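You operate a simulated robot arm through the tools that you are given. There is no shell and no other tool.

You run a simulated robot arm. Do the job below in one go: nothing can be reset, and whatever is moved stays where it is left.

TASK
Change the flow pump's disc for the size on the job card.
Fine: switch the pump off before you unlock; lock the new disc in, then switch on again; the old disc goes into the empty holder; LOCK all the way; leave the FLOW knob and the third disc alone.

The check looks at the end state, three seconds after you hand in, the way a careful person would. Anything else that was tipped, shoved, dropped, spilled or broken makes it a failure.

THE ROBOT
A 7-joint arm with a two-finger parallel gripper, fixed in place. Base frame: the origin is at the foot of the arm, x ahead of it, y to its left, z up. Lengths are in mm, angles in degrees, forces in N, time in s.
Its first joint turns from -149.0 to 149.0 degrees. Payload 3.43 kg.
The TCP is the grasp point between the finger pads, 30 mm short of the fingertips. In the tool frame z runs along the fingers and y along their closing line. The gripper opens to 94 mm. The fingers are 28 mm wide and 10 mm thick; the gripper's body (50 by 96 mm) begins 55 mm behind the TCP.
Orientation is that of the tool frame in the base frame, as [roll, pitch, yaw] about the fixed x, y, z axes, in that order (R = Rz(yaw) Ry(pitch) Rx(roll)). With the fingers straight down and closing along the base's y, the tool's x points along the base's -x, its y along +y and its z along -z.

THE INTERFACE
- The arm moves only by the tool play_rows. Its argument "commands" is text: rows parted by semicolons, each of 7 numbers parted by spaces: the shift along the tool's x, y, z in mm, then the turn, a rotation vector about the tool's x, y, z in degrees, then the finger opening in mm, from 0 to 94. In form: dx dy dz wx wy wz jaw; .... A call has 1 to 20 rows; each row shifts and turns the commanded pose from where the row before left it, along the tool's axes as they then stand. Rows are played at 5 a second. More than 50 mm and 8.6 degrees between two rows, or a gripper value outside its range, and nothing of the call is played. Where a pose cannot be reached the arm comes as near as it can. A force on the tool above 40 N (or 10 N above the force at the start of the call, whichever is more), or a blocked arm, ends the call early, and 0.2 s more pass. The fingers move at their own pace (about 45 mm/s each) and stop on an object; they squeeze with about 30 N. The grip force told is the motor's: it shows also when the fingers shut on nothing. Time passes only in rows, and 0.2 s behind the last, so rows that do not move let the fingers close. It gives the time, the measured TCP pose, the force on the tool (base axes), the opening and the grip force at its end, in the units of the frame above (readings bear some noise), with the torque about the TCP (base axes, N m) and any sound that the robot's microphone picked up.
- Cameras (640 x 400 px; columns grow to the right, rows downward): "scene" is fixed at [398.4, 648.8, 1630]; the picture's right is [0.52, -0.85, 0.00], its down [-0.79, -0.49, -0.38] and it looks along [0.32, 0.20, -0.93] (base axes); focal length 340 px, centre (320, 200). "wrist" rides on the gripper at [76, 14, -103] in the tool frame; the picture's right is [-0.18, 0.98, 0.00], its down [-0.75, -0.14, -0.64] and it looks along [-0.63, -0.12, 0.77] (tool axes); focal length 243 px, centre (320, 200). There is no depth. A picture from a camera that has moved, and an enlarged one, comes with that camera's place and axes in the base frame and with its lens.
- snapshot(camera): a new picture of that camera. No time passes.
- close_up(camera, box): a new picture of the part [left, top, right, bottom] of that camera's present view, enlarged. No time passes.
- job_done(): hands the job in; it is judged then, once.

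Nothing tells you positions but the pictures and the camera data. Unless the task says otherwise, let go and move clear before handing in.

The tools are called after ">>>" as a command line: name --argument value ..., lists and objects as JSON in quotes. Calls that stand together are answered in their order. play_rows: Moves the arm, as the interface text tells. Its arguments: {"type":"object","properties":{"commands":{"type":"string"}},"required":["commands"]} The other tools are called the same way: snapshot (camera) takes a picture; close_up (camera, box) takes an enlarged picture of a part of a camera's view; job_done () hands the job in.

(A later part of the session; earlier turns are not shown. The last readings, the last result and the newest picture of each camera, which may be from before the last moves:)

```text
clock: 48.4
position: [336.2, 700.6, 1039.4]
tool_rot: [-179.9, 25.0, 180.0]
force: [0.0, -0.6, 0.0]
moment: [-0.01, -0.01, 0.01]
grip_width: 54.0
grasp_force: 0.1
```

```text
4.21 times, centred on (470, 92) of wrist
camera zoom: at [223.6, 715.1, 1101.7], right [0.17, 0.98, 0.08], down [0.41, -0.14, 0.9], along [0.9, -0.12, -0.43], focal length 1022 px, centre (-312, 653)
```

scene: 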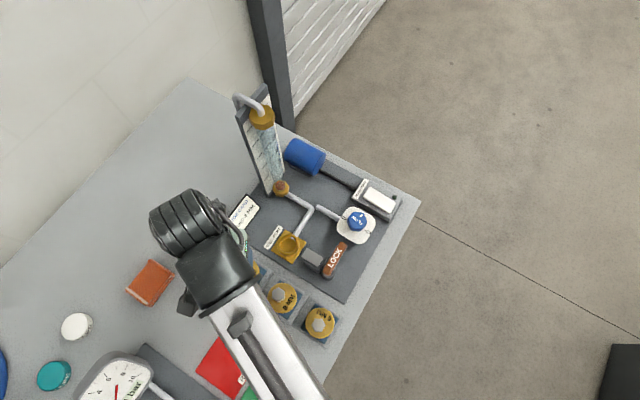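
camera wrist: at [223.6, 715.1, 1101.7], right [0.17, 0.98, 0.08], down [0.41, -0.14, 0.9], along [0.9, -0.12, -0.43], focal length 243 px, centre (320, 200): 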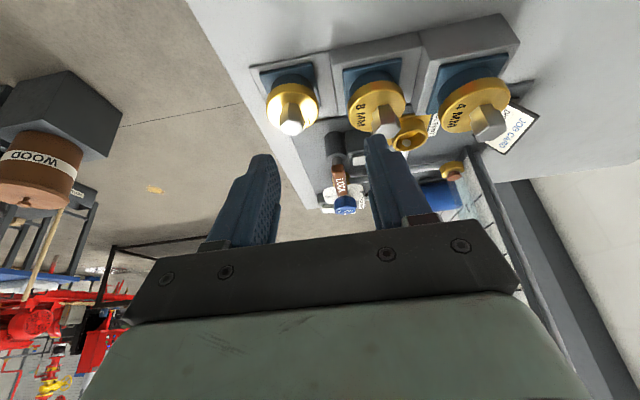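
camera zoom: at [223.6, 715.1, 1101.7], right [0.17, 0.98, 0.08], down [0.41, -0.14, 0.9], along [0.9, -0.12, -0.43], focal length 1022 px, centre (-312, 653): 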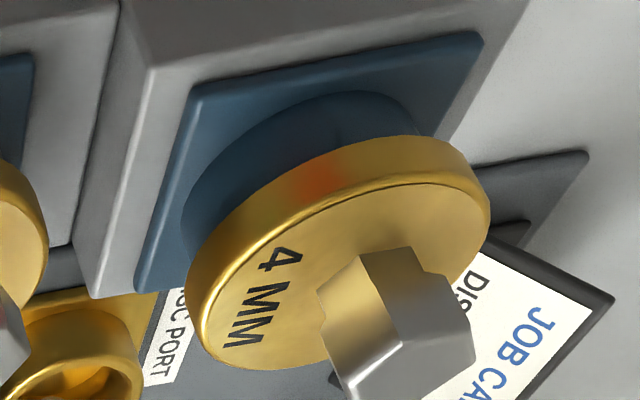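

The two look similar, but I want to be certain. I'll zoom further on the rims of 6 MM and 8 MM to measure the gap to the plate.

>>> close_up --camera "wrist" --box '[260, 60, 330, 104]'

>>> close_up --camera "wrist" --box '[335, 55, 425, 111]'

```text
9.09 times, centred on (295, 82) of wrist
camera zoom: at [223.6, 715.1, 1101.7], right [0.17, 0.98, 0.08], down [0.41, -0.14, 0.9], along [0.9, -0.12, -0.43], focal length 2206 px, centre (547, 1273)
```

zoom: 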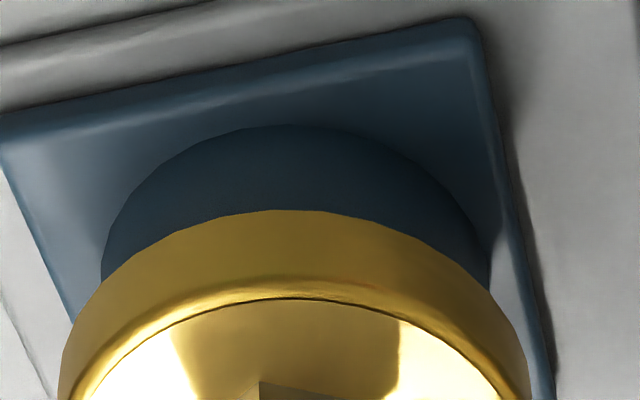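

```text
7.11 times, centred on (380, 83) of wrist
camera zoom: at [223.6, 715.1, 1101.7], right [0.17, 0.98, 0.08], down [0.41, -0.14, 0.9], along [0.9, -0.12, -0.43], focal length 1725 px, centre (-107, 1032)
```

zoom: 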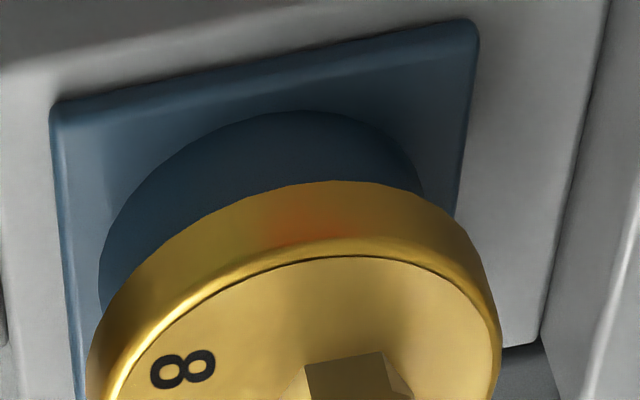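

Measured against the plates, 6 MM sits exactly as deep as 8 MM (underside about 20.5 mm above its plate), so it is fully seated. Now I'll return over the 4 MM knob with the matching yaw.

>>> play_rows --commands "0 0 0 0 8.3 0 54; 0 0 0 0 8.3 0 54; 0 0 0 0 8.3 0 54; -18 38 0 0 0 0 54; -24 38 0 0 0 0 54; -24 38 0 0 0 0 54; -23.5 38 0 0 0 0 54; 0 0 0 0 0 -7.9 54; 0 0 0 0 0 -7.9 54; 0 0 0 0 0 -7.9 54; 0 0 0 0 0 -7.9 54; 0 0 20 0 0 0 54; 0 0 0 0 0 0 54"

>>> snapshot --camera "wrist"

>>> close_up --camera "wrist" --box '[240, 80, 400, 180]'

```text
clock: 51.2
position: [424.9, 851.3, 1020.3]
tool_rot: [-179.9, 0.0, -148.5]
force: [0.2, -0.2, -0.2]
moment: [-0.01, 0.01, 0.02]
grip_width: 54.1
grasp_force: 0.0
```

```text
taken
camera wrist: at [353.3, 824.9, 1123.1], right [-0.36, 0.93, 0.0], down [0.72, 0.28, 0.64], along [0.6, 0.23, -0.77], focal length 243 px, centre (320, 200)
```

wrist: 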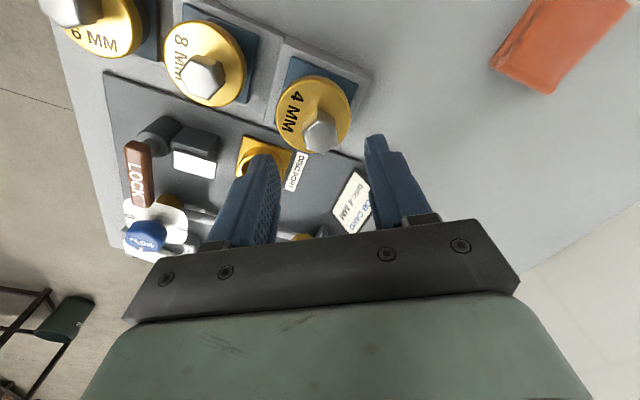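

```text
4.00 times, centred on (320, 130) of wrist
camera zoom: at [353.3, 824.9, 1123.1], right [-0.36, 0.93, 0.0], down [0.72, 0.28, 0.64], along [0.6, 0.23, -0.77], focal length 970 px, centre (320, 480)
```

zoom: 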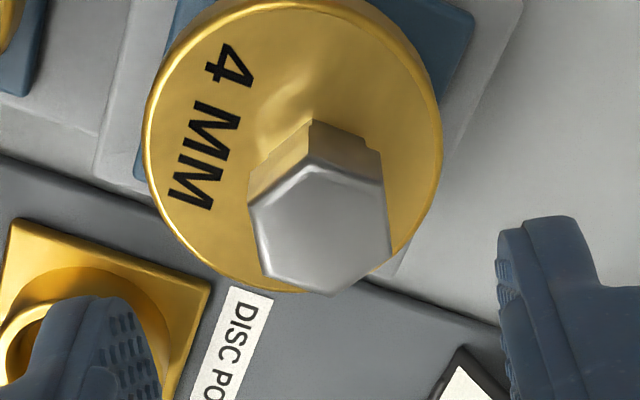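

The 4 MM knob is centred between the fingers to within a fraction of a millimetre. I'll lower to grip height.

>>> play_rows --commands "0 0 20 0 0 0 54; 0 0 14 0 0 0 54; 0 0 6 0 0 0 54; 0 0 5 0 0 0 54; 0 0 0 0 0 0 54"

>>> close_up --camera "wrist" --box '[240, 80, 400, 180]'

```text
clock: 52.4
position: [425.5, 852.9, 977.7]
tool_rot: [179.9, 0.0, -148.4]
force: [-0.3, 0.5, -0.1]
moment: [0.0, 0.02, 0.01]
grip_width: 54.3
grasp_force: 0.1
```

```text
4.00 times, centred on (320, 130) of wrist
camera zoom: at [353.1, 825.1, 1078.5], right [-0.36, 0.93, 0.0], down [0.72, 0.27, 0.64], along [0.6, 0.23, -0.77], focal length 970 px, centre (320, 480)
```

zoom: 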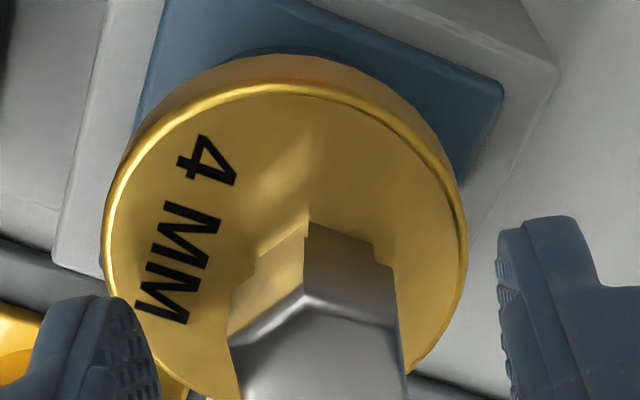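

The picture matches the one before the first grip. I'll close on the knob.

>>> play_rows --commands "0 0 0 0 0 0 20; 0 0 0 0 0 0 15; 0 0 0 0 0 0 10; 0 0 0 0 0 0 10; 0 0 0 0 0 0 10"

```text
clock: 53.6
position: [426.0, 851.5, 976.5]
tool_rot: [180.0, 0.0, -148.4]
force: [-0.5, -0.3, -0.3]
moment: [-0.02, 0.01, 0.03]
grip_width: 24.0
grasp_force: 30.3
```

Gripped at 24 mm. I'll lift gently.

>>> play_rows --commands "0 0 -5 0 0 0 10; 0 0 -5 0 0 0 10; 0 0 -10 0 0 0 10; 0 0 -20 0 0 0 10; 0 0 -30 0 0 0 10; 0 0 -20 0 0 0 10; 0 0 0 0 0 0 10"

>>> snapshot --camera "wrist"

>>> close_up --camera "wrist" --box '[240, 80, 400, 200]'

```text
clock: 55.2
position: [425.7, 851.0, 1066.9]
tool_rot: [-179.9, 0.0, -148.4]
force: [0.7, 0.0, -1.3]
moment: [0.02, 0.02, 0.01]
grip_width: 24.0
grasp_force: 30.2
```

```text
taken
camera wrist: at [353.3, 824.6, 1169.0], right [-0.36, 0.93, 0.0], down [0.72, 0.27, 0.64], along [0.6, 0.23, -0.77], focal length 243 px, centre (320, 200)
```

wrist: 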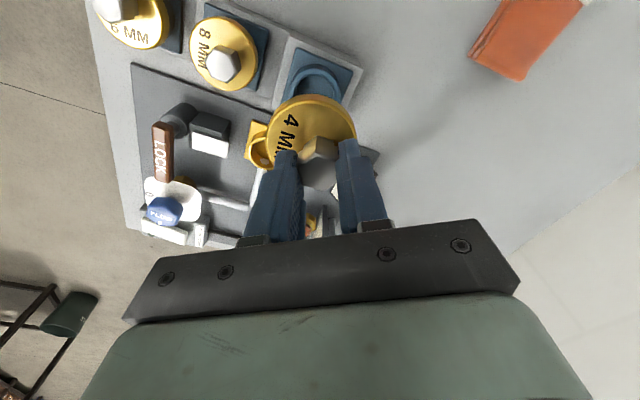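

```text
3.33 times, centred on (320, 140) of wrist
camera zoom: at [353.3, 824.6, 1169.0], right [-0.36, 0.93, 0.0], down [0.72, 0.27, 0.64], along [0.6, 0.23, -0.77], focal length 809 px, centre (320, 400)
```

zoom: 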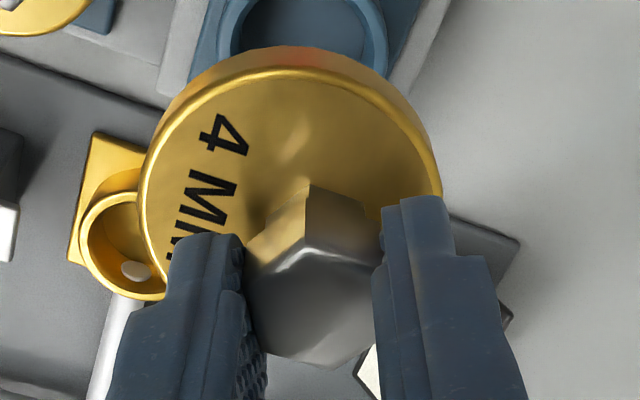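

The 4 MM disc is lifted. From its outline, the disc centre lies about (−1.7, −5.8) mm from the knob, so to centre it in the port (≈527.3, 816.2) I'll put the TCP at about (529, 822).

>>> play_rows --commands "-24.1 -26.8 0 0 0 0 10; -24.1 -26.8 0 0 0 0 10; -24.1 -26.8 0 0 0 0 10; 0 0 0 0 0 0 10"

>>> snapshot --camera "wrist"

>>> snapshot --camera "scene"

```text
clock: 56.2
position: [529.7, 821.7, 1067.1]
tool_rot: [-179.9, 0.0, -148.4]
force: [0.5, -0.2, -0.5]
moment: [0.02, 0.01, 0.04]
grip_width: 24.2
grasp_force: 29.9
```

```text
taken
camera wrist: at [457.6, 794.8, 1168.6], right [-0.36, 0.93, 0.0], down [0.72, 0.28, 0.64], along [0.6, 0.23, -0.77], focal length 243 px, centre (320, 200)
```

wrist: 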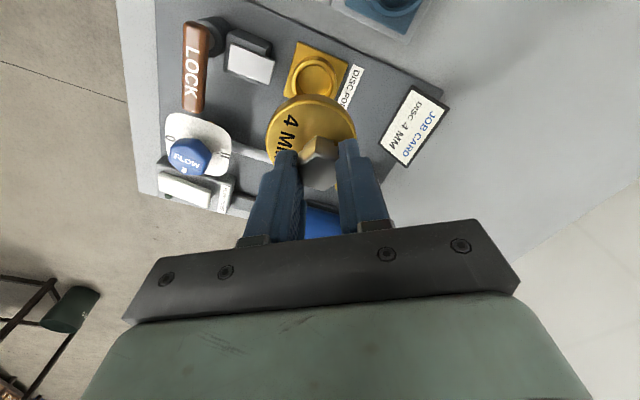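

```text
taken
```

scene: 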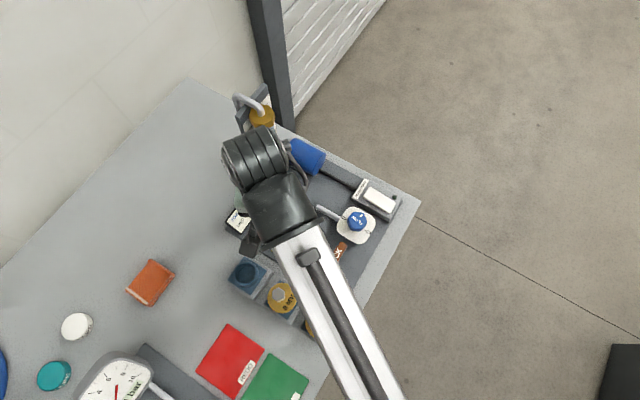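

The port is visible just beyond the disc. I'll zoom to refine the alignment before lowering.

>>> close_up --camera "wrist" --box '[250, 30, 380, 130]'

>>> close_up --camera "scene" --box '[200, 80, 330, 180]'

```text
4.00 times, centred on (315, 80) of wrist
camera zoom: at [457.6, 794.8, 1168.6], right [-0.36, 0.93, 0.0], down [0.72, 0.28, 0.64], along [0.6, 0.23, -0.77], focal length 970 px, centre (340, 680)
```

zoom: 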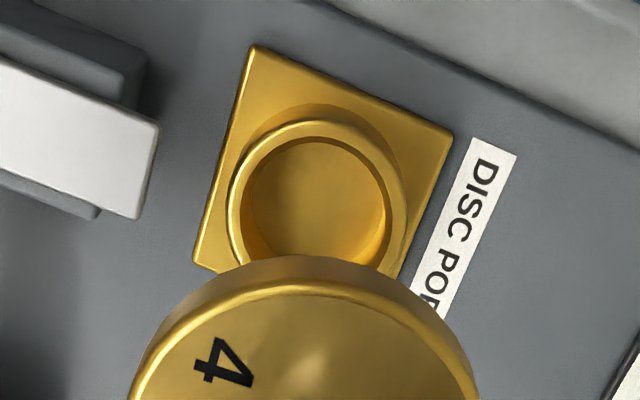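

```text
4.00 times, centred on (265, 130) of scene
camera zoom: at [398.4, 648.8, 1630.0], right [0.52, -0.85, 0.0], down [-0.79, -0.49, -0.38], along [0.32, 0.2, -0.93], focal length 1360 px, centre (540, 480)
```

zoom: 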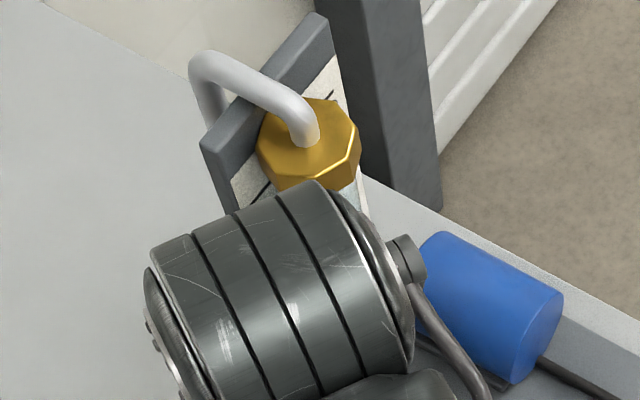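

In tool coordinates the port centre and the disc centre agree within about 1 mm. I'll trim that and lower in stages.

>>> play_rows --commands "-0.4 -0.6 0 0 0 0 10; 0 0 30 0 0 0 10; 0 0 30 0 0 0 10; 0 0 20 0 0 0 10; 0 0 0 0 0 0 10"

>>> snapshot --camera "wrist"

>>> close_up --camera "wrist" --box '[250, 60, 380, 160]'

```text
clock: 57.4
position: [529.8, 821.1, 986.4]
tool_rot: [180.0, 0.0, -148.5]
force: [0.0, -0.7, -1.4]
moment: [0.03, 0.02, -0.01]
grip_width: 24.0
grasp_force: 30.2
```

```text
taken
camera wrist: at [457.6, 794.2, 1089.1], right [-0.36, 0.93, 0.0], down [0.72, 0.27, 0.64], along [0.6, 0.23, -0.77], focal length 243 px, centre (320, 200)
```

wrist: 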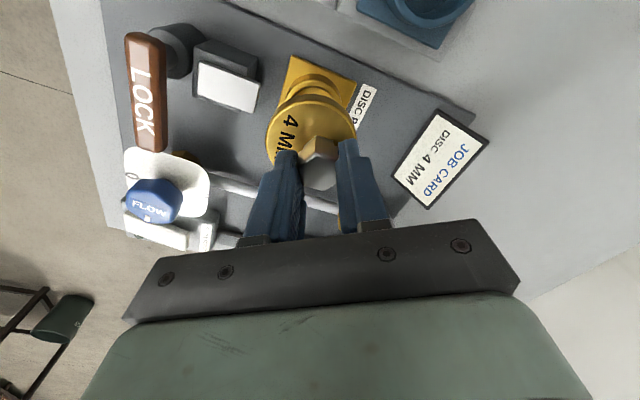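

```text
4.00 times, centred on (315, 110) of wrist
camera zoom: at [457.6, 794.2, 1089.1], right [-0.36, 0.93, 0.0], down [0.72, 0.27, 0.64], along [0.6, 0.23, -0.77], focal length 970 px, centre (340, 560)
```

zoom: 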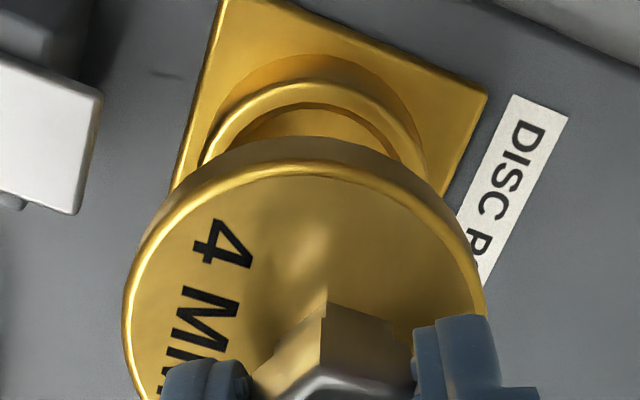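

Well aligned, with no contact. I'll continue lowering with force checks.

>>> play_rows --commands "0 0 8 0 0 0 10; 0 0 8 0 0 0 10; 0 0 5 0 0 0 10; 0 0 0 0 0 0 10; 0 0 0 0 0 0 10"

>>> close_up --camera "wrist" --box '[250, 60, 380, 160]'

```text
clock: 58.6
position: [529.9, 821.6, 966.1]
tool_rot: [-180.0, -0.1, -148.4]
force: [0.1, -0.3, -1.0]
moment: [-0.02, -0.04, 0.01]
grip_width: 23.5
grasp_force: 29.9
```

```text
4.00 times, centred on (315, 110) of wrist
camera zoom: at [457.5, 794.3, 1067.9], right [-0.36, 0.93, 0.0], down [0.72, 0.27, 0.64], along [0.6, 0.23, -0.77], focal length 970 px, centre (340, 560)
```

zoom: 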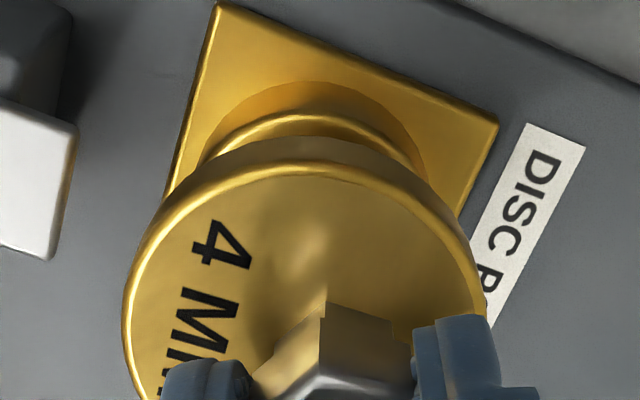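

Still free. I'll go on in smaller steps.

>>> play_rows --commands "0 0 4 0 0 0 10; 0 0 4 0 0 0 10; 0 0 4 0 0 0 10; 0 0 0 0 0 0 10; 0 0 0 0 0 0 10"

```text
clock: 59.8
position: [528.5, 820.2, 953.6]
tool_rot: [180.0, 0.0, -148.5]
force: [0.7, 0.6, -1.2]
moment: [0.0, 0.01, 0.02]
grip_width: 23.5
grasp_force: 30.3
```

>>> play_rows --commands "0 0 3 0 0 0 10; 0 0 3 0 0 0 10; 0 0 3 0 0 0 10; 0 0 0 0 0 0 10; 0 0 0 0 0 0 10"

>>> close_up --camera "wrist" --box '[250, 60, 380, 160]'

```text
clock: 61.0
position: [529.5, 820.5, 945.1]
tool_rot: [-180.0, 0.0, -148.5]
force: [0.6, 0.3, -1.6]
moment: [-0.01, -0.02, 0.02]
grip_width: 23.6
grasp_force: 30.1
```

```text
4.00 times, centred on (315, 110) of wrist
camera zoom: at [457.7, 794.1, 1046.8], right [-0.36, 0.93, 0.0], down [0.72, 0.27, 0.64], along [0.6, 0.23, -0.77], focal length 970 px, centre (340, 560)
```

zoom: 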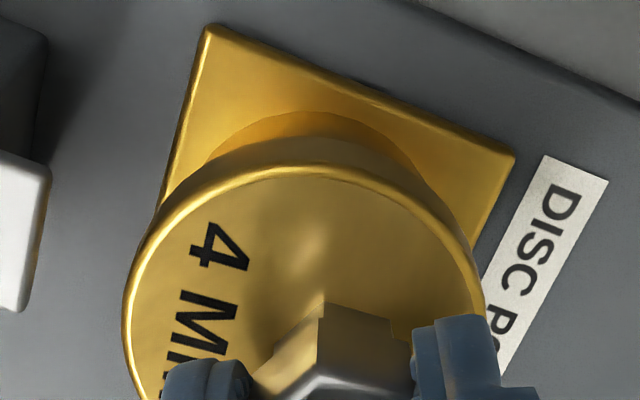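

The stem is in the port with no side force. The seat is expected near TCP z≈935, so I'll go on in 2 mm steps.

>>> play_rows --commands "0 0 2 0 0 0 10; 0 0 2 0 0 0 10; 0 0 2 0 0 0 10; 0 0 0 0 0 0 10"

```text
clock: 62.0
position: [530.3, 821.8, 939.5]
tool_rot: [180.0, -0.1, -148.4]
force: [-0.6, 0.8, -1.7]
moment: [-0.01, 0.02, 0.01]
grip_width: 23.7
grasp_force: 30.1
```

>>> play_rows --commands "0 0 1.2 0 0 0 10; 0 0 1.2 0 0 0 10; 0 0 0 0 0 0 10"

```text
clock: 62.8
position: [529.6, 821.7, 936.7]
tool_rot: [-180.0, 0.0, -148.3]
force: [-0.3, -0.7, -1.1]
moment: [-0.01, 0.02, 0.0]
grip_width: 23.8
grasp_force: 29.8
```

>>> play_rows --commands "0 0 1 0 0 0 10; 0 0 1 0 0 0 10; 0 0 0 0 0 0 10"

>>> close_up --camera "wrist" --box '[250, 60, 380, 160]'

```text
clock: 63.6
position: [529.4, 820.9, 935.1]
tool_rot: [179.9, 0.0, -148.3]
force: [1.0, 1.3, 6.8]
moment: [-0.03, 0.13, -0.05]
grip_width: 23.4
grasp_force: 30.3
```

```text
4.00 times, centred on (315, 110) of wrist
camera zoom: at [457.3, 794.3, 1036.9], right [-0.36, 0.93, 0.0], down [0.72, 0.27, 0.64], along [0.6, 0.23, -0.77], focal length 970 px, centre (340, 560)
```

zoom: 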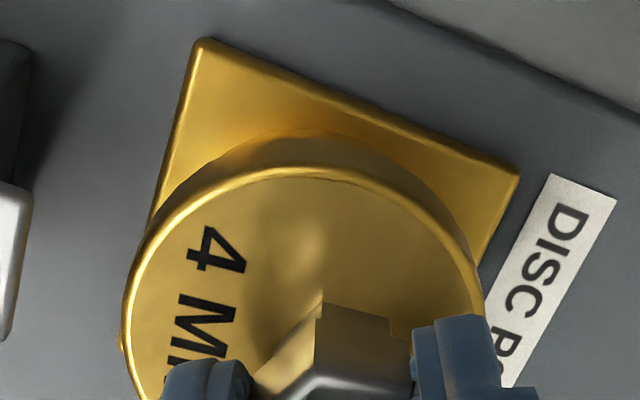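

It meets the seat with 7 N at the expected height. I'll open the fingers and rise.

>>> play_rows --commands "0 0 0 0 0 0 30; 0 0 0 0 0 0 45; 0 0 0 0 0 0 54; 0 0 -10 0 0 0 54; 0 0 -20 0 0 0 54; 0 0 -40 0 0 0 54; 0 0 -40 0 0 0 54; 0 0 0 0 0 0 54"

>>> snapshot --camera "wrist"

>>> close_up --camera "wrist" --box '[220, 20, 380, 120]'

```text
clock: 65.4
position: [529.8, 820.3, 1044.6]
tool_rot: [180.0, 0.0, -148.4]
force: [0.0, 0.2, -0.9]
moment: [0.0, 0.0, -0.02]
grip_width: 53.8
grasp_force: 0.0
```

```text
taken
camera wrist: at [457.6, 793.6, 1146.5], right [-0.36, 0.93, 0.0], down [0.72, 0.27, 0.64], along [0.6, 0.23, -0.77], focal length 243 px, centre (320, 200)
```

wrist: 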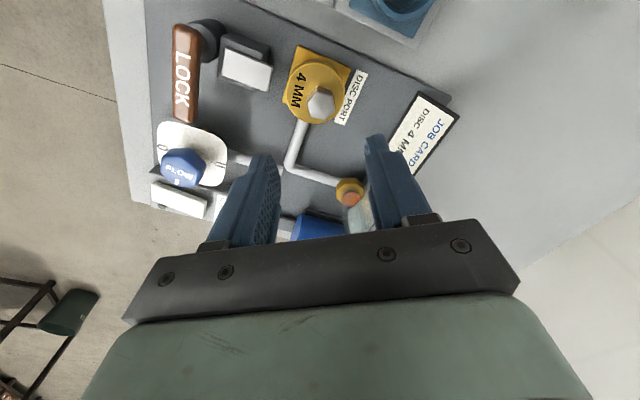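

```text
4.00 times, centred on (300, 70) of wrist
camera zoom: at [457.6, 793.6, 1146.5], right [-0.36, 0.93, 0.0], down [0.72, 0.27, 0.64], along [0.6, 0.23, -0.77], focal length 970 px, centre (400, 720)
```

zoom: 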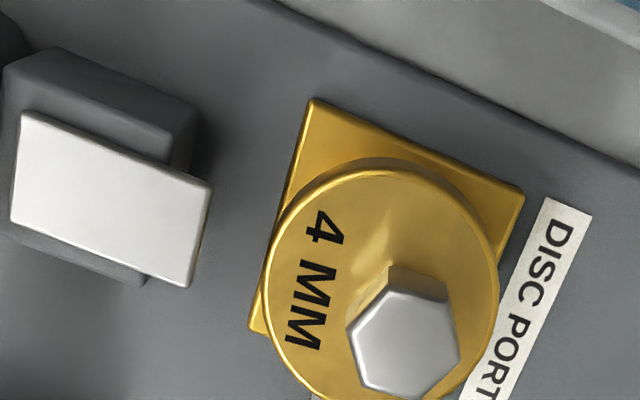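

The 4 MM disc sits flat in the port. Next I'll straighten the tool, close the fingers and go to the +y side of the lever to swing it back.

>>> play_rows --commands "0 0 0 0 0 7.9 40; 0 0 0 0 0 7.9 20; 0 0 0 0 0 7.9 0; 0 0 0 0 0 7.9 0; -15.4 -30.2 0 0 0 0 0; -15.4 -30.2 0 0 0 0 0; -15.4 -30.2 0 0 0 0 0; 0 0 30 0 0 0 0; 0 0 30 0 0 0 0; 0 0 0 0 0 0 0"

>>> snapshot --camera "wrist"

>>> snapshot --camera "scene"

```text
clock: 67.6
position: [576.4, 730.8, 982.4]
tool_rot: [179.9, 0.1, 180.0]
force: [0.4, -0.4, 0.5]
moment: [-0.02, 0.0, 0.01]
grip_width: 0.1
grasp_force: 30.0
```

```text
taken
camera wrist: at [500.6, 746.1, 1085.9], right [0.18, 0.98, 0.0], down [0.75, -0.14, 0.64], along [0.63, -0.12, -0.77], focal length 243 px, centre (320, 200)
```

wrist: 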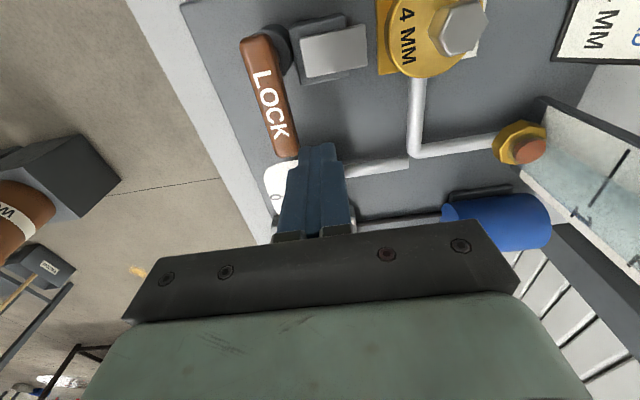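

```text
taken
```

scene: 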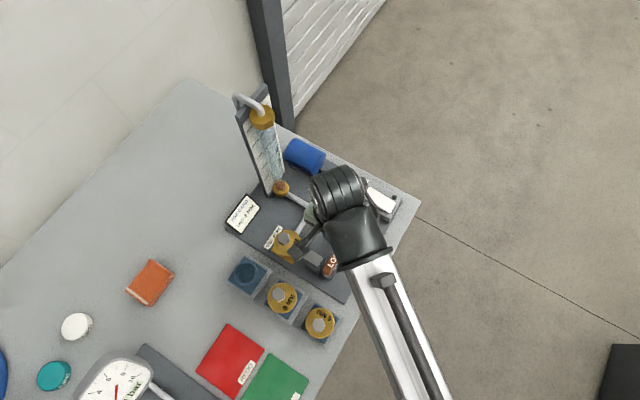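

The handle runs along +x at y≈706 and my fingers are at y≈732, clear of it. I'll lower to handle height.

>>> play_rows --commands "0 0 20 0 0 0 0; 0 0 15 0 0 0 0; 0 0 15 0 0 0 0; 0 0 0 0 0 0 0"

>>> snapshot --camera "wrist"

>>> close_up --camera "wrist" --box '[220, 60, 400, 180]'

```text
clock: 68.6
position: [575.7, 731.8, 934.0]
tool_rot: [-180.0, -0.1, -180.0]
force: [-0.4, 0.7, -0.1]
moment: [0.02, -0.05, -0.03]
grip_width: 0.0
grasp_force: 29.7
```

```text
taken
camera wrist: at [500.1, 745.9, 1036.3], right [0.18, 0.98, 0.0], down [0.75, -0.14, 0.64], along [0.63, -0.12, -0.77], focal length 243 px, centre (320, 200)
```

wrist: 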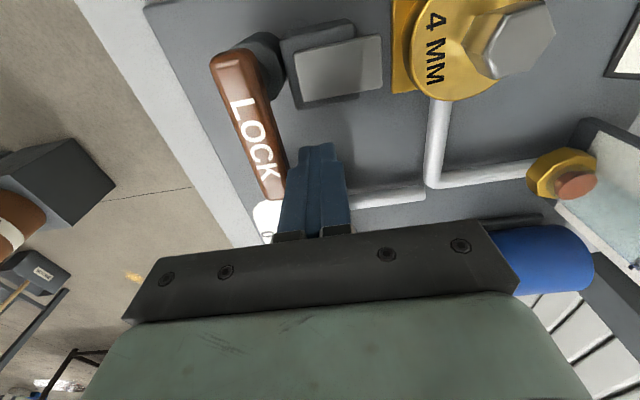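

```text
3.33 times, centred on (310, 120) of wrist
camera zoom: at [500.1, 745.9, 1036.3], right [0.18, 0.98, 0.0], down [0.75, -0.14, 0.64], along [0.63, -0.12, -0.77], focal length 809 px, centre (353, 467)
```

zoom: 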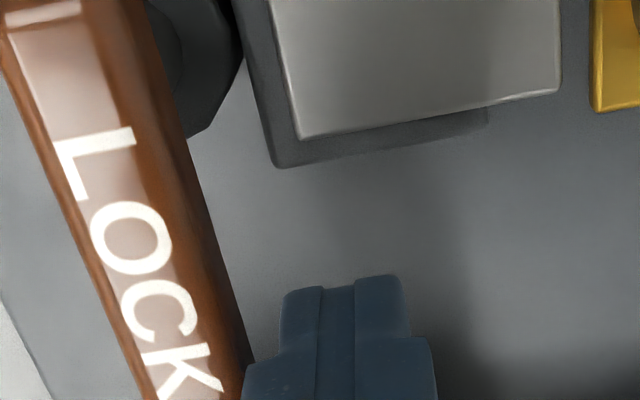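

Fingertips are level with the handle on its +y side. I'll start pushing toward −y along the arc in small steps.

>>> play_rows --commands "-0.5 -5 0 0 0 0 0; -0.3 -4.5 0 0 0 0 0; -0.2 -4.6 0 0 0 0 0; 0.2 -3.5 0 0 0 0 0; 0.2 -3.5 0 0 0 0 0; 0 0 0 0 0 0 0"

>>> close_up --camera "wrist" --box '[220, 60, 400, 180]'

```text
clock: 70.0
position: [575.3, 710.1, 934.3]
tool_rot: [180.0, -0.1, 180.0]
force: [-0.1, 0.6, -0.9]
moment: [0.0, 0.02, 0.02]
grip_width: 0.3
grasp_force: 29.9
```

```text
3.33 times, centred on (310, 120) of wrist
camera zoom: at [500.4, 724.3, 1036.5], right [0.18, 0.98, 0.0], down [0.75, -0.14, 0.64], along [0.63, -0.12, -0.77], focal length 809 px, centre (353, 467)
```

zoom: 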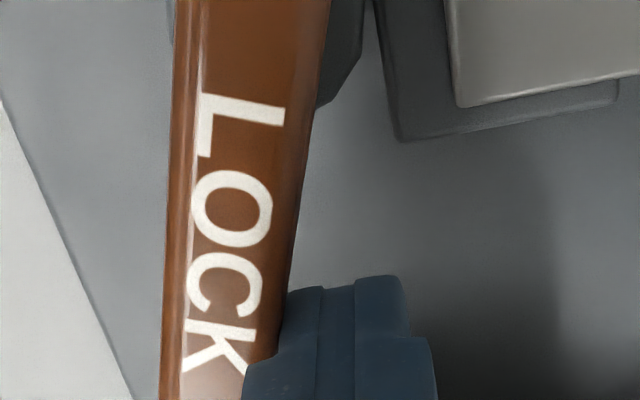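

The lever is turning back freely. I'll keep following the arc.

>>> play_rows --commands "-0.2 -3.75 0 0 0 0 0; -0.2 -3.75 0 0 0 0 0; 0.65 -4.1 0 0 0 0 0; 0.65 -4.1 0 0 0 0 0; 1.5 -4 0 0 0 0 0; 1.5 -4 0 0 0 0 0; 0 0 0 0 0 0 0"

>>> snapshot --camera "wrist"

>>> close_up --camera "wrist" --box '[220, 60, 400, 180]'

```text
clock: 71.6
position: [573.5, 685.4, 933.2]
tool_rot: [-180.0, 0.0, -180.0]
force: [-0.2, 0.1, 0.2]
moment: [0.02, 0.02, 0.04]
grip_width: 0.0
grasp_force: 30.2
```

```text
taken
camera wrist: at [496.4, 700.7, 1036.7], right [0.18, 0.98, 0.0], down [0.75, -0.14, 0.64], along [0.63, -0.12, -0.77], focal length 243 px, centre (320, 200)
```

wrist: 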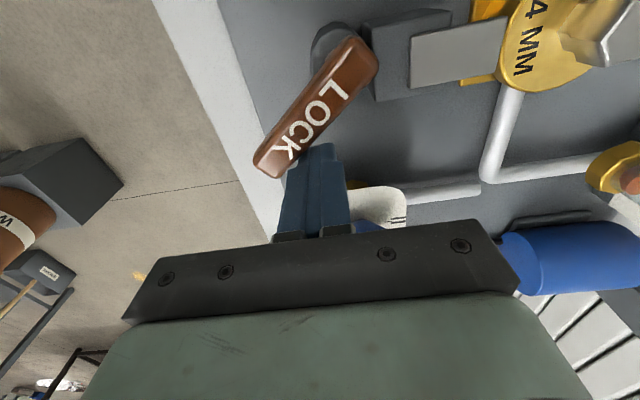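

```text
3.33 times, centred on (310, 120) of wrist
camera zoom: at [496.4, 700.7, 1036.7], right [0.18, 0.98, 0.0], down [0.75, -0.14, 0.64], along [0.63, -0.12, -0.77], focal length 809 px, centre (353, 467)
```

zoom: 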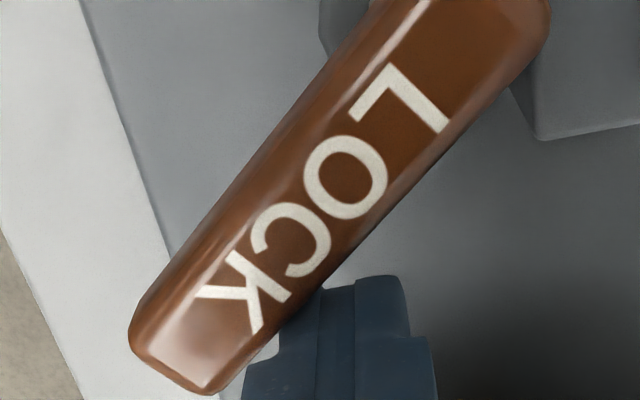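

About 40° to go and the bolt is moving over the rim. I'll continue the arc toward the locked position.

>>> play_rows --commands "2.35 -3.8 0 0 0 0 0; 2.35 -3.8 0 0 0 0 0; 3.45 -2.5 0 0 0 0 0; 3.45 -2.5 0 0 0 0 0; 3.8 -1.85 0 0 0 0 0; 3.8 -1.85 0 0 0 0 0; 0 0 0 0 0 0 0"

>>> snapshot --camera "wrist"

>>> close_up --camera "wrist" --box '[240, 20, 440, 145]'

```text
clock: 73.2
position: [552.8, 669.5, 934.6]
tool_rot: [-180.0, 0.0, 180.0]
force: [0.6, -0.2, -0.6]
moment: [0.03, 0.01, 0.01]
grip_width: 0.0
grasp_force: 29.5
```

```text
taken
camera wrist: at [477.3, 684.2, 1036.7], right [0.18, 0.98, 0.0], down [0.75, -0.14, 0.64], along [0.63, -0.12, -0.77], focal length 243 px, centre (320, 200)
```

wrist: 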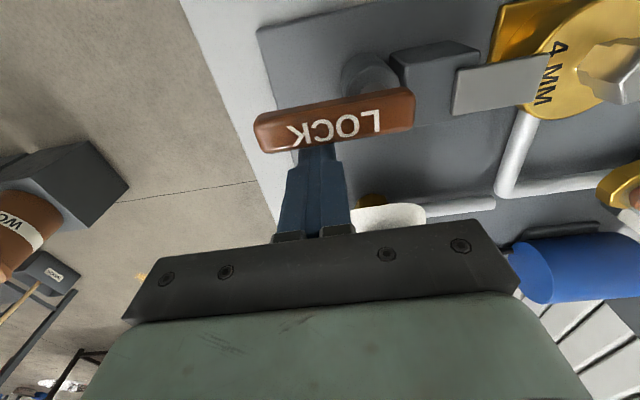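

```text
3.20 times, centred on (340, 82) of wrist
camera zoom: at [477.3, 684.2, 1036.7], right [0.18, 0.98, 0.0], down [0.75, -0.14, 0.64], along [0.63, -0.12, -0.77], focal length 776 px, centre (256, 576)
```

zoom: 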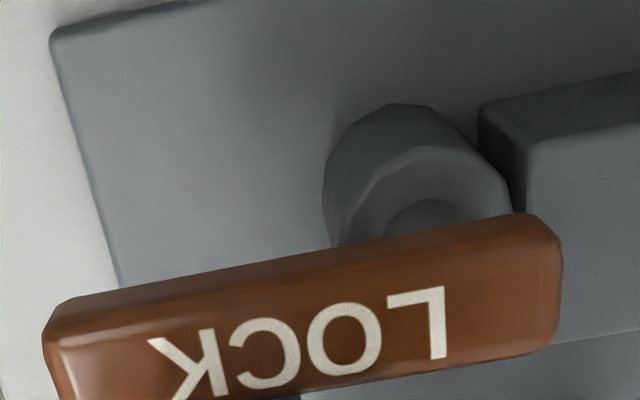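

Nearly there. I'll push toward −x in small steps until the lever meets its stop.

>>> play_rows --commands "2 -1 0 0 0 0 0; 2 -1 0 0 0 0 0; 2 -1 0 0 0 0 0; 0 0 0 0 0 0 0"

```text
clock: 74.2
position: [548.8, 665.7, 935.2]
tool_rot: [-179.9, 0.1, 179.9]
force: [8.0, 1.9, 0.9]
moment: [0.09, -0.07, -0.03]
grip_width: 0.0
grasp_force: 30.3
```

Resistance is starting (8 N). I'll push on 1 mm at a time to seat it firmly against the stop.

>>> play_rows --commands "1 0 0 0 0 0 0; 1 0 0 0 0 0 0; 0 0 0 0 0 0 0"

>>> close_up --camera "wrist" --box '[240, 20, 440, 145]'

```text
clock: 75.0
position: [547.2, 666.0, 935.2]
tool_rot: [180.0, 0.2, 179.9]
force: [29.0, 4.4, 10.5]
moment: [-0.02, -0.14, -0.11]
grip_width: 0.0
grasp_force: 30.2
```

```text
3.20 times, centred on (340, 82) of wrist
camera zoom: at [471.5, 681.6, 1036.4], right [0.19, 0.98, 0.0], down [0.75, -0.14, 0.64], along [0.63, -0.12, -0.76], focal length 776 px, centre (256, 576)
```

zoom: 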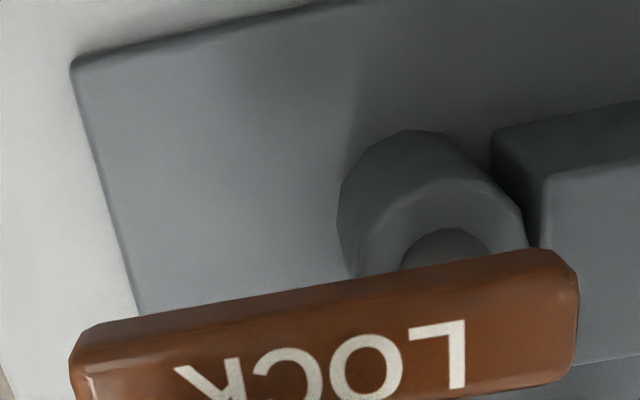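

29 N against the stop, and the handle's edge runs parallel to y again as it did at the start: fully locked. I'll back off sideways and rise to check.

>>> play_rows --commands "-4 0 0 0 0 0 0; -6 0 0 0 0 0 0; 0 0 -30 0 0 0 0; 0 0 -40 0 0 0 0; 0 0 -40 0 0 0 0; 0 0 0 0 0 0 0"

>>> snapshot --camera "wrist"

>>> close_up --camera "wrist" --box '[260, 20, 500, 170]'

>>> close_up --camera "scene" --box '[260, 215, 360, 295]'

```text
clock: 76.4
position: [555.5, 667.0, 1045.7]
tool_rot: [-180.0, 0.0, 179.9]
force: [-0.5, -0.5, -0.2]
moment: [0.01, 0.02, -0.03]
grip_width: 0.1
grasp_force: 30.3
```

```text
taken
camera wrist: at [478.9, 681.3, 1146.9], right [0.18, 0.98, 0.0], down [0.75, -0.14, 0.64], along [0.63, -0.12, -0.77], focal length 243 px, centre (320, 200)
```

wrist: 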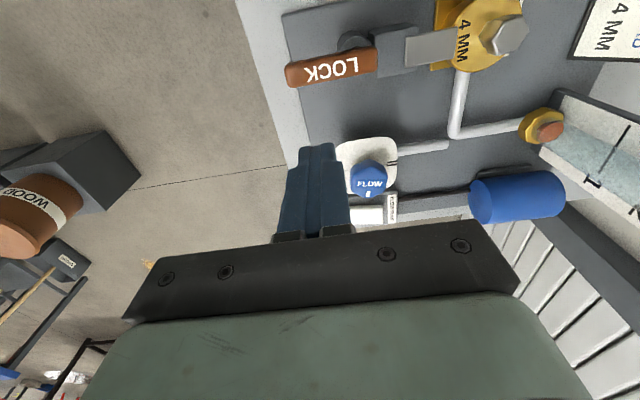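

```text
2.67 times, centred on (380, 95) of wrist
camera zoom: at [478.9, 681.3, 1146.9], right [0.18, 0.98, 0.0], down [0.75, -0.14, 0.64], along [0.63, -0.12, -0.77], focal length 647 px, centre (160, 480)
```

zoom: 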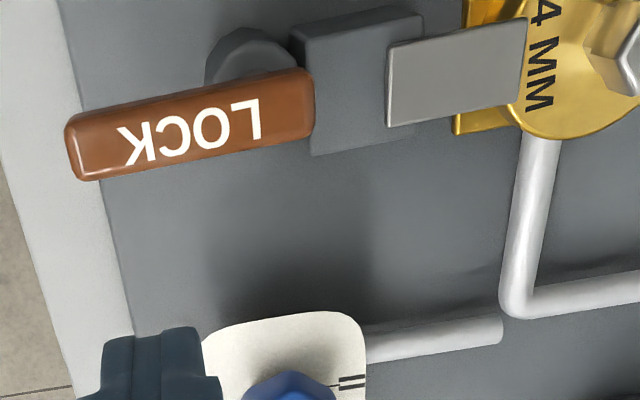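

```text
5.00 times, centred on (310, 255) of scene
camera zoom: at [398.4, 648.8, 1630.0], right [0.52, -0.85, 0.0], down [-0.79, -0.49, -0.38], along [0.32, 0.2, -0.93], focal length 1700 px, centre (370, -75)
```

zoom: 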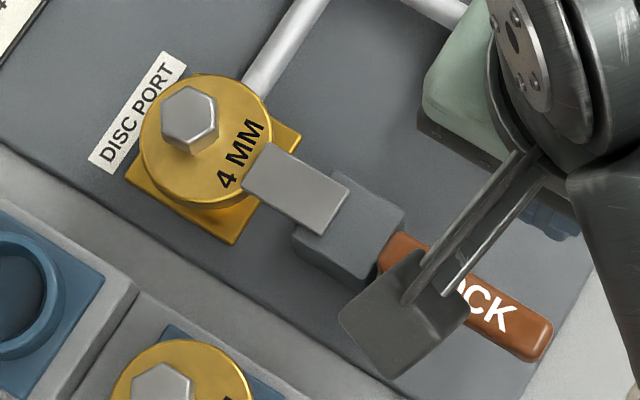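

The bolt lies over the 4 MM disc's rim exactly where it was originally, and the lever matches its starting angle. Now I'll tilt the tool and go above the raised label end (+y) of the pump switch.

>>> play_rows --commands "0 0 0 0 -8.4 0 0; 0 0 0 0 -8.4 0 0; 0 0 0 0 -8.2 0 0; -30.8 9.8 14.37 0 0 0 0; -30.8 9.8 14.37 0 0 0 0; -30.8 9.8 14.37 0 0 0 0; -30.8 9.8 14.37 0 0 0 0; -30.8 9.8 14.37 0 0 0 0; 0 0 0 0 0 0 0"

>>> snapshot --camera "wrist"

>>> snapshot --camera "scene"

```text
clock: 78.4
position: [724.7, 714.8, 1044.5]
tool_rot: [180.0, 24.9, -180.0]
force: [-0.8, 0.0, 0.1]
moment: [-0.01, 0.0, -0.04]
grip_width: 0.0
grasp_force: 30.3
```

```text
taken
camera wrist: at [612.8, 730.8, 1103.7], right [0.17, 0.98, 0.08], down [0.41, -0.14, 0.9], along [0.9, -0.12, -0.43], focal length 243 px, centre (320, 200)
```

wrist: 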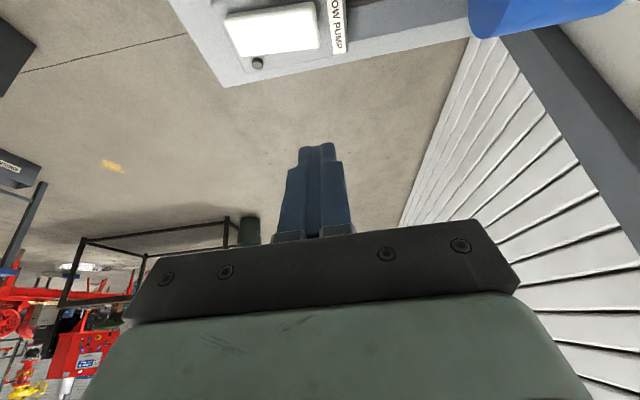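

```text
taken
```

scene: 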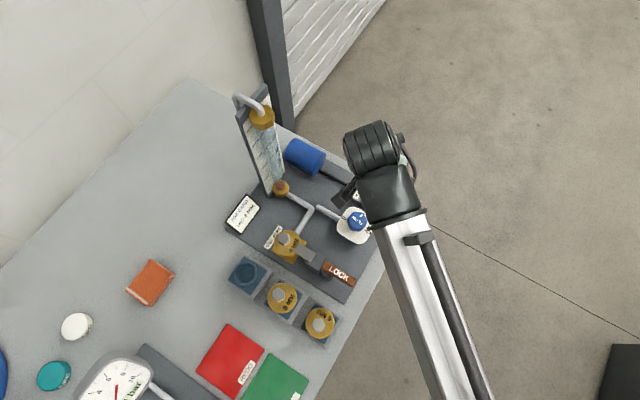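

Reached; the LED is dark as expected. I'll descend to just above the label end.

>>> play_rows --commands "12 0 25.7 0 0 0 0; 12 0 25.7 0 0 0 0; 12 0 25.7 0 0 0 0; 3 0 6.3 0 0 0 0; 0 0 0 0 0 0 0"

>>> snapshot --camera "wrist"

>>> close_up --camera "wrist" --box '[240, 60, 400, 160]'

```text
clock: 79.6
position: [725.5, 716.3, 951.8]
tool_rot: [180.0, 25.0, -180.0]
force: [-0.4, 0.7, 0.0]
moment: [-0.02, -0.03, 0.05]
grip_width: 0.0
grasp_force: 30.2
```

```text
taken
camera wrist: at [613.0, 730.7, 1012.3], right [0.17, 0.98, 0.08], down [0.41, -0.14, 0.9], along [0.9, -0.12, -0.43], focal length 243 px, centre (320, 200)
```

wrist: 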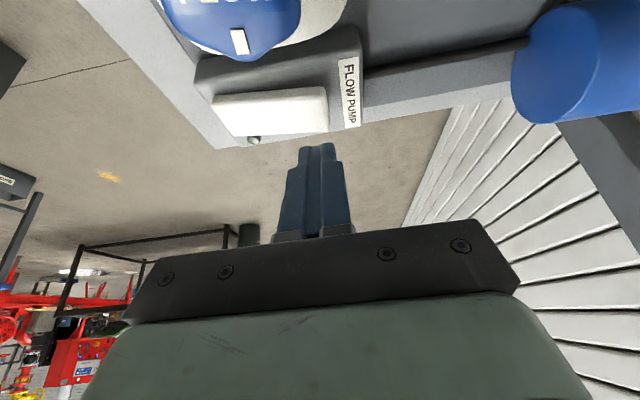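

```text
4.00 times, centred on (320, 110) of wrist
camera zoom: at [613.0, 730.7, 1012.3], right [0.17, 0.98, 0.08], down [0.41, -0.14, 0.9], along [0.9, -0.12, -0.43], focal length 970 px, centre (320, 560)
```

zoom: 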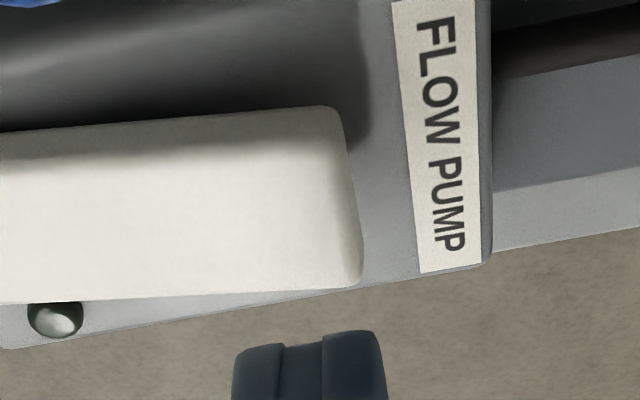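

Lined up with the label end, about 18 mm above it. I'll press down in small steps.

>>> play_rows --commands "1.7 -1.5 3.63 0 0 0 0; 1.7 0 3.63 0 0 0 0; 1.7 0 3.63 0 0 0 0; 1.7 0 3.63 0 0 0 0; 0 0 0 0 0 0 0"

>>> close_up --camera "wrist" --box '[240, 60, 400, 160]'

```text
clock: 80.8
position: [725.6, 714.3, 936.1]
tool_rot: [180.0, 25.1, 180.0]
force: [-0.2, -0.4, -0.7]
moment: [0.02, 0.04, 0.04]
grip_width: 0.0
grasp_force: 30.4
```

```text
4.00 times, centred on (320, 110) of wrist
camera zoom: at [613.1, 729.3, 996.7], right [0.17, 0.98, 0.08], down [0.41, -0.14, 0.9], along [0.9, -0.12, -0.43], focal length 970 px, centre (320, 560)
```

zoom: 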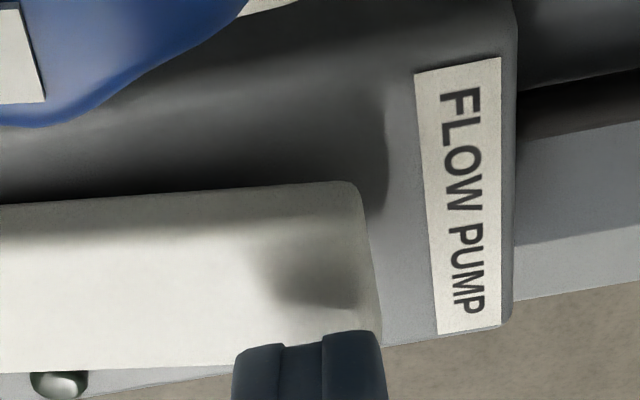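

>>> play_rows --commands "1.27 0 2.72 0 0 0 0; 1.27 0 2.72 0 0 0 0; 1.27 0 2.72 0 0 0 0; 0 0 0 0 0 0 0"

>>> close_up --camera "wrist" --box '[240, 60, 400, 160]'

```text
clock: 81.8
position: [724.6, 714.5, 926.2]
tool_rot: [180.0, 25.0, -179.9]
force: [-0.2, -0.1, 0.0]
moment: [0.04, 0.03, 0.02]
grip_width: 0.0
grasp_force: 29.9
```

```text
4.00 times, centred on (320, 110) of wrist
camera zoom: at [612.6, 728.9, 987.3], right [0.17, 0.98, 0.08], down [0.41, -0.14, 0.9], along [0.9, -0.12, -0.43], focal length 970 px, centre (320, 560)
```

zoom: 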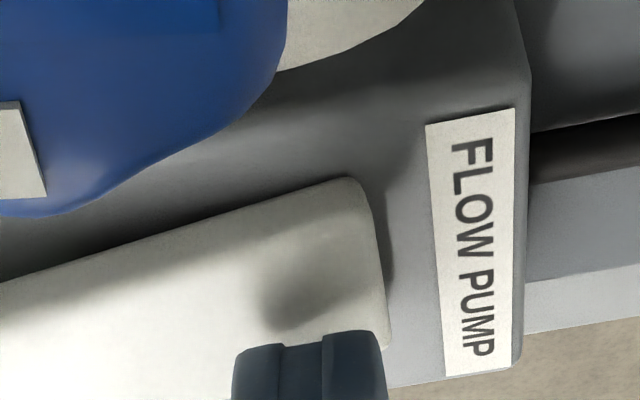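

The rocker has tipped to the label end. I'll rise straight up and check that the light is on.

>>> play_rows --commands "-12 0 -25.7 0 0 0 0; -12 0 -25.7 0 0 0 0; -12 0 -25.7 0 0 0 0; -12 0 -25.7 0 0 0 0; 0 0 0 0 0 0 0"

>>> snapshot --camera "wrist"

>>> close_up --camera "wrist" --box '[200, 0, 360, 90]'

```text
clock: 83.0
position: [725.5, 714.0, 1040.5]
tool_rot: [-180.0, 25.0, 180.0]
force: [0.9, 0.0, 0.1]
moment: [0.02, -0.03, -0.01]
grip_width: 0.0
grasp_force: 29.3
```

```text
taken
camera wrist: at [612.6, 728.7, 1101.2], right [0.17, 0.98, 0.08], down [0.41, -0.14, 0.9], along [0.9, -0.12, -0.43], focal length 243 px, centre (320, 200)
```

wrist: 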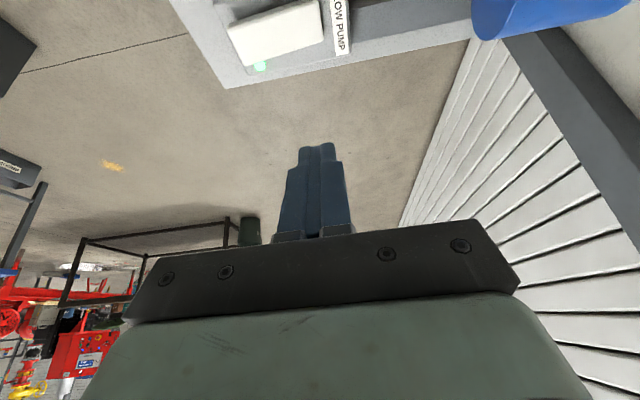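

```text
4.00 times, centred on (280, 45) of wrist
camera zoom: at [612.6, 728.7, 1101.2], right [0.17, 0.98, 0.08], down [0.41, -0.14, 0.9], along [0.9, -0.12, -0.43], focal length 970 px, centre (480, 820)
```

zoom: 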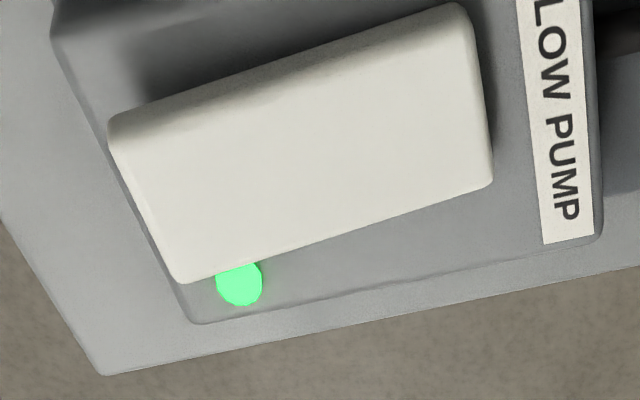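

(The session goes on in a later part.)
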